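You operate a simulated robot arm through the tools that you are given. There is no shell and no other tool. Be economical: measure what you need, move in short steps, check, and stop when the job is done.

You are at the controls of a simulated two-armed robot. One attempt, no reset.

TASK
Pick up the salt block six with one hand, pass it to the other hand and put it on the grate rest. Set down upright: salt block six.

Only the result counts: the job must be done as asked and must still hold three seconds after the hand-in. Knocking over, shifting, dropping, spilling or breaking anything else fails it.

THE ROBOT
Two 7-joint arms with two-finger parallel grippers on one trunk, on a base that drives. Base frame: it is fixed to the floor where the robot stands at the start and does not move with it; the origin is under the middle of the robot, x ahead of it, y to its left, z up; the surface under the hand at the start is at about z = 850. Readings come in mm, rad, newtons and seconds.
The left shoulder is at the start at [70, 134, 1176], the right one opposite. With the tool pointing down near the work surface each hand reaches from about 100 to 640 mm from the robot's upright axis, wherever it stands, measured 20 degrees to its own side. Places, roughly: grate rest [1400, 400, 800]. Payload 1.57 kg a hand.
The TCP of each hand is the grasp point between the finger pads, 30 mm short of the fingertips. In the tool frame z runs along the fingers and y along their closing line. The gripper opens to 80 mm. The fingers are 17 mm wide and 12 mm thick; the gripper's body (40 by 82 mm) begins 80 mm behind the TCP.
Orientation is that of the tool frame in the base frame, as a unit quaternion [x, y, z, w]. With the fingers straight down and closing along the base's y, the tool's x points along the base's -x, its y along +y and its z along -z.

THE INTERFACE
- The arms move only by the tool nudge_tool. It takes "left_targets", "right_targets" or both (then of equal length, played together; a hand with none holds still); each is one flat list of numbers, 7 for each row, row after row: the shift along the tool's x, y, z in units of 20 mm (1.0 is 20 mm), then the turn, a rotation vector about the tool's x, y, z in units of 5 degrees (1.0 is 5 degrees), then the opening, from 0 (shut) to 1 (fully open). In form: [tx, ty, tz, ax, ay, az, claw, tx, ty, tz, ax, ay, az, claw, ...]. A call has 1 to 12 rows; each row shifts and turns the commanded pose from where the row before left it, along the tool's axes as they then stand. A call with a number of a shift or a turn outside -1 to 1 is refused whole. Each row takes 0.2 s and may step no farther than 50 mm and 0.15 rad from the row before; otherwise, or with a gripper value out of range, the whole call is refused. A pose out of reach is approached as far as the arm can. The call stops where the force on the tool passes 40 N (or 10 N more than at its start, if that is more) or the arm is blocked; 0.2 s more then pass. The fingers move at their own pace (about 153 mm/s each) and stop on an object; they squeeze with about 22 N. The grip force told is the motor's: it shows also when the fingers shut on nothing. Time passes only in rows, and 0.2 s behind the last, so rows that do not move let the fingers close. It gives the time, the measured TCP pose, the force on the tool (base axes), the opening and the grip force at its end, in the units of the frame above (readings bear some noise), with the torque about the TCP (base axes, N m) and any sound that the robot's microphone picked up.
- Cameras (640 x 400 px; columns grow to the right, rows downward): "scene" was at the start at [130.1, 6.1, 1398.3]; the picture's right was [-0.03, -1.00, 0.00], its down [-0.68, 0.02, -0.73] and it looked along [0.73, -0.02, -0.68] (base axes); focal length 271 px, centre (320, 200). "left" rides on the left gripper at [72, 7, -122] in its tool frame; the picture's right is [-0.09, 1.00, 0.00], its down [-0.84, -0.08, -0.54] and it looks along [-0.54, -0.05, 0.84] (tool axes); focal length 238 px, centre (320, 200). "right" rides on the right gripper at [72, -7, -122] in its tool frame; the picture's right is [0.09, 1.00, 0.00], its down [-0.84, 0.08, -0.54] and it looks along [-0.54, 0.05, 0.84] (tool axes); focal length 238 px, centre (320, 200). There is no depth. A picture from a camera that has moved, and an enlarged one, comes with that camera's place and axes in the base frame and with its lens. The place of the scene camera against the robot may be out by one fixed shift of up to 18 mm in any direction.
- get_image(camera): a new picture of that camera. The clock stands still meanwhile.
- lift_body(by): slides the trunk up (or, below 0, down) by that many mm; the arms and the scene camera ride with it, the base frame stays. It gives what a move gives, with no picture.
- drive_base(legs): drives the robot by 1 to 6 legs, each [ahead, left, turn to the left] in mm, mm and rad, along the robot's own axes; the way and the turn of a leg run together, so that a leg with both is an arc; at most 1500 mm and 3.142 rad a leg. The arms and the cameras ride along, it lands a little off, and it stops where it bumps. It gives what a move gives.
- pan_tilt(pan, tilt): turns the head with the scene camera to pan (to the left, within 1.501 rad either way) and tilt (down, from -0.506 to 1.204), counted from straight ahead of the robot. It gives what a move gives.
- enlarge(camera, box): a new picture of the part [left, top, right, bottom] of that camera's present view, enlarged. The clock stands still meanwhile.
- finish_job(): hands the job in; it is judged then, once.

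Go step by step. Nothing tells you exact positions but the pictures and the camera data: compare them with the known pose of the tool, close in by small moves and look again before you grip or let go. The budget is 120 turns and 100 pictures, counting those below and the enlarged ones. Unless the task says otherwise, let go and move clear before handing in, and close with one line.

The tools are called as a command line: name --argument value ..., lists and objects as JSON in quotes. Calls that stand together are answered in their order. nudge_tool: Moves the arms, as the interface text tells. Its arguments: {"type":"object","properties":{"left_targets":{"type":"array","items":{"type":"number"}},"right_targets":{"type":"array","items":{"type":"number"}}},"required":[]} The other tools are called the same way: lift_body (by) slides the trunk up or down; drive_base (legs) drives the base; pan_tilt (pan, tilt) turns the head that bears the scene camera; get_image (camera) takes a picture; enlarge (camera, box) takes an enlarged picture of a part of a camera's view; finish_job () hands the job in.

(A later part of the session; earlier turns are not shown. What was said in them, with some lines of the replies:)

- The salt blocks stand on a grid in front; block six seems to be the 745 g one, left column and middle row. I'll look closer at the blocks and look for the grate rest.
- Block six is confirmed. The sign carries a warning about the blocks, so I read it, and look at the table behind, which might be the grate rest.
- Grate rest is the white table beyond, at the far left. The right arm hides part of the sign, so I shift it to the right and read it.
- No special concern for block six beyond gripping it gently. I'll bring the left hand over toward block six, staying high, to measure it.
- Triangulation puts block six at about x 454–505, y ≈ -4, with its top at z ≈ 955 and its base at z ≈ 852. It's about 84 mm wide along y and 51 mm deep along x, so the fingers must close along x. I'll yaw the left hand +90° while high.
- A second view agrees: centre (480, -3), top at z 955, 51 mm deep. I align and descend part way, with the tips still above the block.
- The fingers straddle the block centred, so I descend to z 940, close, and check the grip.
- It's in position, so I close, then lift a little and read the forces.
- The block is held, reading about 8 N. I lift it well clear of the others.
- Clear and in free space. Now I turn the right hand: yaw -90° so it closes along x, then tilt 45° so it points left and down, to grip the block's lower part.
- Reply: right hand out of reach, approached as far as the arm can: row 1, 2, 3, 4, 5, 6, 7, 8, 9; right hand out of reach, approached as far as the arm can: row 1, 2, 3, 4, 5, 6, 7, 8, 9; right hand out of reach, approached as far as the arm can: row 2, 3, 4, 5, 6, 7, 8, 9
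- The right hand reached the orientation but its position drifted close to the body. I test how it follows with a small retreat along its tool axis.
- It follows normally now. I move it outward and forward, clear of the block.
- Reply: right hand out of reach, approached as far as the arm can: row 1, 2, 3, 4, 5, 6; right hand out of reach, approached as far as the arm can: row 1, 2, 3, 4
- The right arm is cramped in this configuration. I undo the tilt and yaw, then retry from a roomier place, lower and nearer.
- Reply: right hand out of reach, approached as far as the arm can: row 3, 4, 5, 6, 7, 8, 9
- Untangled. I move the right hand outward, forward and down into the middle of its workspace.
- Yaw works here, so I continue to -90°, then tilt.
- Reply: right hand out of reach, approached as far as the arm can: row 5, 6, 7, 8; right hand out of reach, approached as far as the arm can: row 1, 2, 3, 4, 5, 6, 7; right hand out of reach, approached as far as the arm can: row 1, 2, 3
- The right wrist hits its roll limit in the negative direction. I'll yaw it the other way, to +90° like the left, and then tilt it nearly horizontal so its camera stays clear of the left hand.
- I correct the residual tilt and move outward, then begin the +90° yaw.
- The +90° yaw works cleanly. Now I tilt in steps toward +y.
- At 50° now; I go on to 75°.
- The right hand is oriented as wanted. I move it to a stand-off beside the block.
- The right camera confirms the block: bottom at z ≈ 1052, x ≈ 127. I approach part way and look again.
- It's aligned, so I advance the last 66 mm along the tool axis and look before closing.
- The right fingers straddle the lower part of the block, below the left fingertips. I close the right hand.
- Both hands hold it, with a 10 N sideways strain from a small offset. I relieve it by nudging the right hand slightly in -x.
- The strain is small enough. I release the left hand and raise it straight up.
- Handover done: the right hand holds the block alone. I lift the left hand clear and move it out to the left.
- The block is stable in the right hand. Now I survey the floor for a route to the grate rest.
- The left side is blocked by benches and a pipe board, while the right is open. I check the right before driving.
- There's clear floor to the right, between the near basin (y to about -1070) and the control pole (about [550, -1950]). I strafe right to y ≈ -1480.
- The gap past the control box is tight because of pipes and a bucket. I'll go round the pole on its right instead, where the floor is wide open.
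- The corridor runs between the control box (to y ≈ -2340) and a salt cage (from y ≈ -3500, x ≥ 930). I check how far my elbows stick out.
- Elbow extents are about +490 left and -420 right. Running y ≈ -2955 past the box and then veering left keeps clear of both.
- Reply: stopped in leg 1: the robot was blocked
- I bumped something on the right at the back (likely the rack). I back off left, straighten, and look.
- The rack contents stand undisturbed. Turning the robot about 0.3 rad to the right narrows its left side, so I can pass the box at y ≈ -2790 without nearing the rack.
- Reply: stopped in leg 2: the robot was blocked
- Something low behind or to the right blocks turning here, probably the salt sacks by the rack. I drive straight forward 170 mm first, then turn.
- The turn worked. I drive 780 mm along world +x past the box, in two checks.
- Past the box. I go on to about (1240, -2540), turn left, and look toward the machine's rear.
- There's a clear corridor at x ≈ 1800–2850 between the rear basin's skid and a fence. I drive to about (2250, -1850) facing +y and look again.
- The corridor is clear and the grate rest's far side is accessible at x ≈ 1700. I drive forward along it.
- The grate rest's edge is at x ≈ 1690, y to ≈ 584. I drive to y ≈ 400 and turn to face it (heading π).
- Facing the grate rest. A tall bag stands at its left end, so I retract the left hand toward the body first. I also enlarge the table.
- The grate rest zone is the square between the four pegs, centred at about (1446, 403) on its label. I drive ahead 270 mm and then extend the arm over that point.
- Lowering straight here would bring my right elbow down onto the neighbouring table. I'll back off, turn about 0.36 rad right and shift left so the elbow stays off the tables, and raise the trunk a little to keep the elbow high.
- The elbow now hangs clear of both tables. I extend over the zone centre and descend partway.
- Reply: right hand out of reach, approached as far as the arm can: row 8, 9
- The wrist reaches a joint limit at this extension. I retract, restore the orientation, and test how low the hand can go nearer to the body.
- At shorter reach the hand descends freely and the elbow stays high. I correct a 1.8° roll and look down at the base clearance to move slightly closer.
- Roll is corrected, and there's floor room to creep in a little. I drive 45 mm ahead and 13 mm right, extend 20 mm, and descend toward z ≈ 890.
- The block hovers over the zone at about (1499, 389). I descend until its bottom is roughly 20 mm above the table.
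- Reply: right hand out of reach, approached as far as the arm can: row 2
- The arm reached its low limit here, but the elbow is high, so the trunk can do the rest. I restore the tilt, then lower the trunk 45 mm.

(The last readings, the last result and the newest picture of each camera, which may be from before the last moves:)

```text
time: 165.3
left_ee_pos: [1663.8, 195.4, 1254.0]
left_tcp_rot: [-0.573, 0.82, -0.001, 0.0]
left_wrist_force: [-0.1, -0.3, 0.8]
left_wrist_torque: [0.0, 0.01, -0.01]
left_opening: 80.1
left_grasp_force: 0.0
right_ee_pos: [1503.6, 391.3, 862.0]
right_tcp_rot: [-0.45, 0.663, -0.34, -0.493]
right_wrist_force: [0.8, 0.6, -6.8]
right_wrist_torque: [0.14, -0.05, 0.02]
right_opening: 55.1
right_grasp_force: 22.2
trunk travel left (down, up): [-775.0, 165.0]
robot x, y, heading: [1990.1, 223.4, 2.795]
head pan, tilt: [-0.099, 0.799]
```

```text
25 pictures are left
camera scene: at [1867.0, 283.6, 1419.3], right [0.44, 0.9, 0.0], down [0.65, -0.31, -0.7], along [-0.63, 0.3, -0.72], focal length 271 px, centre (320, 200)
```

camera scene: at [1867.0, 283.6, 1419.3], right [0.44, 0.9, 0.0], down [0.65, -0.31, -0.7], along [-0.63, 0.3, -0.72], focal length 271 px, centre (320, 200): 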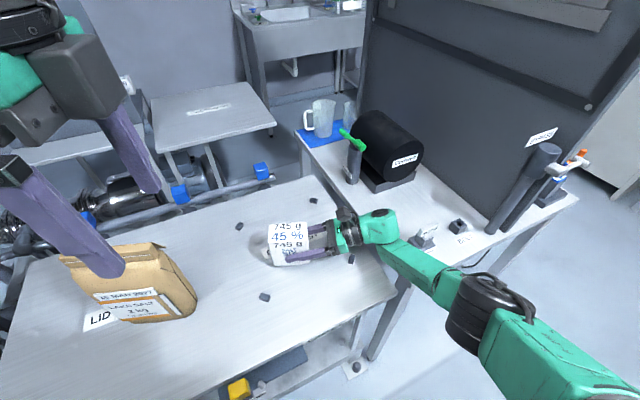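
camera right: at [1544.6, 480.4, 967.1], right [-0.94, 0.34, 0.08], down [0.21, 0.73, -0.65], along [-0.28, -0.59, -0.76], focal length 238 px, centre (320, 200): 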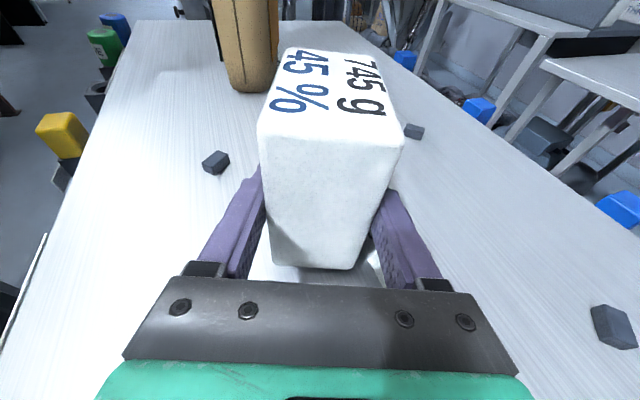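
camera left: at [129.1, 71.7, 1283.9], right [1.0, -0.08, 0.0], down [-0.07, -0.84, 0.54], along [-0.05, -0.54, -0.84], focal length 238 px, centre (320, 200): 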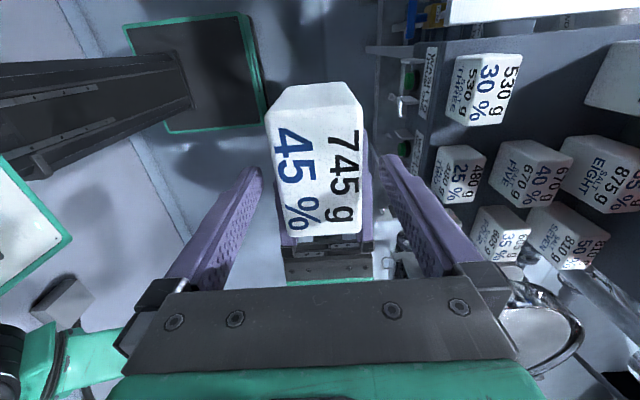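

Close now: I fix 1.6° of tilt and lower the trunk gently by small steps, watching the force.

nudge_tool --right_targets '[0, 0, 0, 0, 0.3, 0, 0, 0, 0, 0, 0, 0, 0, 0]'

lift_body --by -12

enlarge --camera "scene" --box '[220, 180, 420, 305]'

```text
time: 165.9
left_ee_pos: [1664.6, 195.6, 1255.0]
left_tcp_rot: [-0.573, 0.819, 0.0, 0.0]
left_wrist_force: [0.6, 0.0, 0.7]
left_wrist_torque: [0.0, -0.03, 0.01]
left_opening: 80.1
left_grasp_force: 0.1
right_ee_pos: [1504.5, 391.1, 862.4]
right_tcp_rot: [-0.444, 0.657, -0.346, -0.502]
right_wrist_force: [0.2, -0.2, -7.2]
right_wrist_torque: [0.13, -0.06, -0.01]
right_opening: 54.8
right_grasp_force: 22.4
trunk travel left (down, up): [-775.0, 165.0]
robot x, y, heading: [1992.0, 218.4, 2.787]
head pan, tilt: [-0.099, 0.799]
```

```text
time: 166.5
left_ee_pos: [1663.6, 195.0, 1243.4]
left_tcp_rot: [-0.574, 0.819, -0.001, 0.0]
left_wrist_force: [0.2, 0.4, -0.4]
left_wrist_torque: [0.01, 0.01, -0.01]
left_opening: 80.2
left_grasp_force: 0.1
right_ee_pos: [1502.9, 391.7, 850.5]
right_tcp_rot: [-0.444, 0.657, -0.346, -0.502]
right_wrist_force: [0.0, 0.1, -7.4]
right_wrist_torque: [0.12, -0.09, 0.02]
right_opening: 54.7
right_grasp_force: 22.0
trunk travel left (down, up): [-763.0, 177.0]
robot x, y, heading: [1992.0, 223.2, 2.784]
head pan, tilt: [-0.099, 0.799]
```

```text
3.20 times, centred on (320, 242) of scene
camera zoom: at [1866.4, 283.8, 1407.2], right [0.44, 0.9, 0.0], down [0.65, -0.31, -0.7], along [-0.63, 0.3, -0.72], focal length 868 px, centre (320, 64)
```

zoom: 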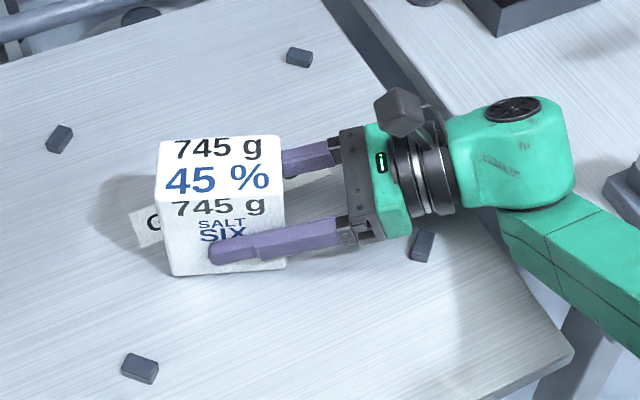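

lift_body --by -4

lift_body --by -3

```text
time: 167.0
left_ee_pos: [1664.3, 195.1, 1237.9]
left_tcp_rot: [-0.574, 0.819, 0.0, 0.0]
left_wrist_force: [1.4, -0.5, 0.4]
left_wrist_torque: [-0.02, -0.01, -0.01]
left_opening: 79.8
left_grasp_force: 0.0
right_ee_pos: [1502.4, 391.0, 846.0]
right_tcp_rot: [-0.444, 0.657, -0.345, -0.503]
right_wrist_force: [-0.1, -0.2, -6.4]
right_wrist_torque: [0.01, 0.06, 0.0]
right_opening: 54.8
right_grasp_force: 22.2
trunk travel left (down, up): [-759.0, 181.0]
robot x, y, heading: [1991.9, 221.4, 2.787]
head pan, tilt: [-0.099, 0.799]
```

```text
time: 167.6
left_ee_pos: [1665.4, 195.4, 1236.8]
left_tcp_rot: [-0.573, 0.819, 0.0, 0.0]
left_wrist_force: [-0.2, 0.8, -0.3]
left_wrist_torque: [0.02, -0.02, -0.01]
left_opening: 80.1
left_grasp_force: 0.0
right_ee_pos: [1503.4, 391.5, 846.2]
right_tcp_rot: [-0.444, 0.655, -0.345, -0.505]
right_wrist_force: [-1.4, 1.4, 7.0]
right_wrist_torque: [0.29, 0.39, -0.09]
right_opening: 54.9
right_grasp_force: 21.8
trunk travel left (down, up): [-756.0, 184.0]
robot x, y, heading: [1991.0, 220.1, 2.787]
head pan, tilt: [-0.099, 0.799]
```

The block rests on the table: the force went from -7 N to +7 N. I open the fingers and look.

nudge_tool --right_targets '[0, 0, 0, 0, 0, 0, 0.74, 0, 0, 0, 0, 0, 0, 0.8, 0, 0, 0, 0, 0, 0, 1]'

enlarge --camera "scene" --box '[220, 180, 420, 305]'

get_image --camera "right"

```text
time: 168.4
left_ee_pos: [1663.9, 195.3, 1237.3]
left_tcp_rot: [-0.574, 0.819, 0.0, 0.001]
left_wrist_force: [0.0, 0.1, -0.2]
left_wrist_torque: [0.02, -0.02, -0.04]
left_opening: 79.9
left_grasp_force: 0.0
right_ee_pos: [1504.6, 391.2, 843.8]
right_tcp_rot: [-0.445, 0.656, -0.346, -0.502]
right_wrist_force: [-0.5, 0.8, 0.4]
right_wrist_torque: [-0.02, 0.02, 0.02]
right_opening: 80.3
right_grasp_force: 0.1
trunk travel left (down, up): [-756.0, 184.0]
robot x, y, heading: [1990.8, 224.7, 2.786]
head pan, tilt: [-0.099, 0.799]
```

```text
3.20 times, centred on (320, 242) of scene
camera zoom: at [1867.8, 283.2, 1400.4], right [0.44, 0.9, 0.0], down [0.65, -0.31, -0.7], along [-0.63, 0.3, -0.72], focal length 868 px, centre (320, 64)
```

zoom: 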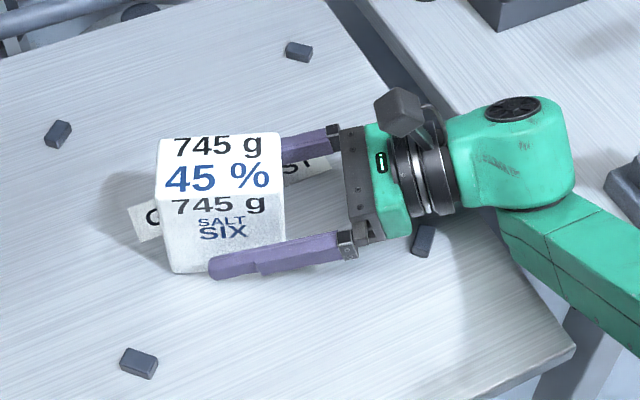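

```text
22 pictures are left
camera right: at [1546.1, 482.6, 945.8], right [-0.94, 0.34, 0.08], down [0.2, 0.71, -0.67], along [-0.29, -0.61, -0.74], focal length 238 px, centre (320, 200)
```

right: 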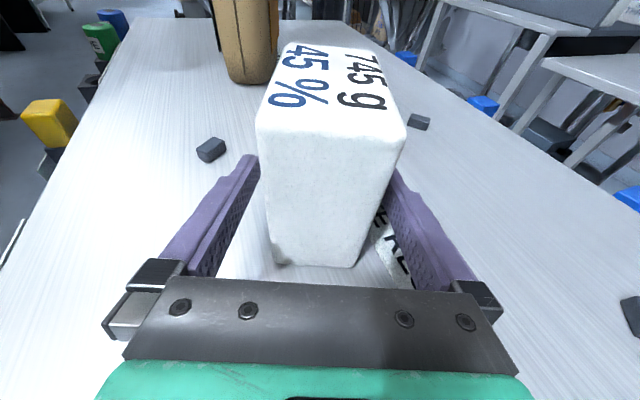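

The block stands upright and free, with finger clearance on both sides. I rise straight up with the trunk, which avoids the handle on the neighbouring table.

lift_body --by 60

lift_body --by 90

drive_base --legs '[[-200, 0, 0]]'

get_image --camera "scene"

```text
time: 169.4
left_ee_pos: [1665.3, 195.2, 1297.1]
left_tcp_rot: [-0.574, 0.819, -0.001, 0.0]
left_wrist_force: [0.5, 0.5, 0.2]
left_wrist_torque: [-0.02, -0.01, -0.01]
left_opening: 79.9
left_grasp_force: 0.0
right_ee_pos: [1503.6, 392.0, 905.1]
right_tcp_rot: [-0.444, 0.656, -0.346, -0.503]
right_wrist_force: [0.1, -0.5, 0.8]
right_wrist_torque: [0.0, -0.01, 0.0]
right_opening: 80.0
right_grasp_force: 0.1
trunk travel left (down, up): [-816.0, 124.0]
robot x, y, heading: [1990.6, 221.8, 2.79]
head pan, tilt: [-0.099, 0.799]
```

```text
time: 170.6
left_ee_pos: [1665.0, 195.8, 1385.7]
left_tcp_rot: [-0.574, 0.819, -0.001, 0.0]
left_wrist_force: [-0.2, 0.0, -0.1]
left_wrist_torque: [0.04, 0.0, 0.0]
left_opening: 80.4
left_grasp_force: 0.1
right_ee_pos: [1504.1, 390.4, 993.4]
right_tcp_rot: [-0.445, 0.656, -0.346, -0.503]
right_wrist_force: [0.0, -0.5, -0.3]
right_wrist_torque: [0.0, -0.02, 0.01]
right_opening: 79.8
right_grasp_force: 0.0
trunk travel left (down, up): [-906.0, 34.0]
robot x, y, heading: [1990.8, 223.8, 2.791]
head pan, tilt: [-0.099, 0.799]
```

```text
time: 172.2
left_ee_pos: [1845.9, 130.9, 1385.6]
left_tcp_rot: [-0.57, 0.822, -0.002, 0.002]
left_wrist_force: [-1.0, 0.3, 0.6]
left_wrist_torque: [-0.03, -0.01, -0.01]
left_opening: 79.9
left_grasp_force: 0.0
right_ee_pos: [1687.6, 326.5, 992.0]
right_tcp_rot: [-0.441, 0.66, -0.343, -0.503]
right_wrist_force: [-0.4, 0.5, 0.2]
right_wrist_torque: [0.01, -0.01, 0.02]
right_opening: 79.9
right_grasp_force: 0.2
trunk travel left (down, up): [-906.0, 34.0]
robot x, y, heading: [2174.6, 153.0, 2.787]
head pan, tilt: [-0.099, 0.799]
```

```text
21 pictures are left
camera scene: at [2049.2, 216.9, 1549.9], right [0.44, 0.9, 0.0], down [0.64, -0.32, -0.69], along [-0.62, 0.31, -0.72], focal length 271 px, centre (320, 200)
```

scene: 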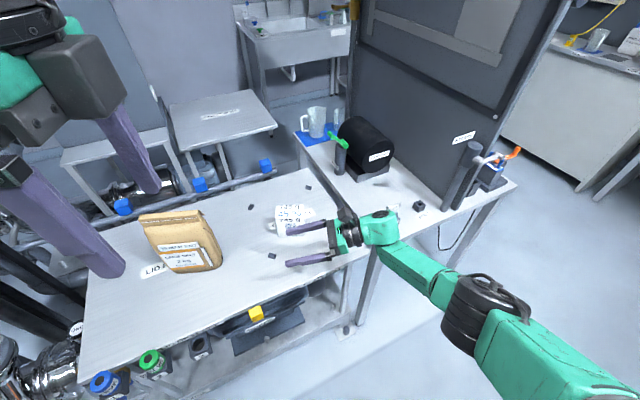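

enlarge --camera "scene" --box '[210, 160, 390, 280]'

```text
3.33 times, centred on (300, 220) of scene
camera zoom: at [2049.2, 216.9, 1549.9], right [0.44, 0.9, 0.0], down [0.64, -0.32, -0.69], along [-0.62, 0.31, -0.72], focal length 904 px, centre (387, 133)
```

zoom: 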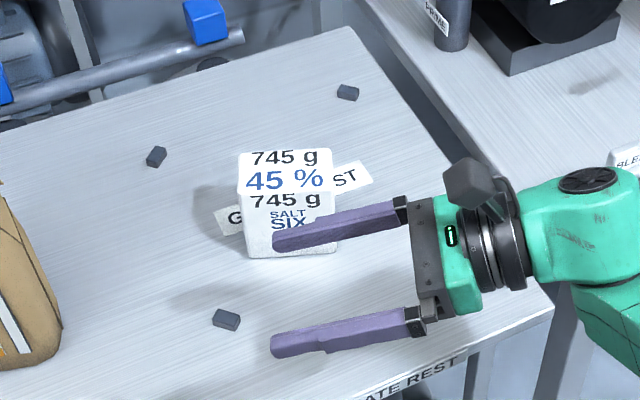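

Salt block six stands upright between the pegs of the grate rest, and both hands are clear. I hand in.

finish_job

```text
The job is handed in.
```

Salt block six went from the left hand to the right and now stands upright on the grate rest, with both hands clear. On the way, the base was blocked twice near the salt rack. Nothing in view looked moved, but I couldn't see the sacks on the floor there to confirm it.
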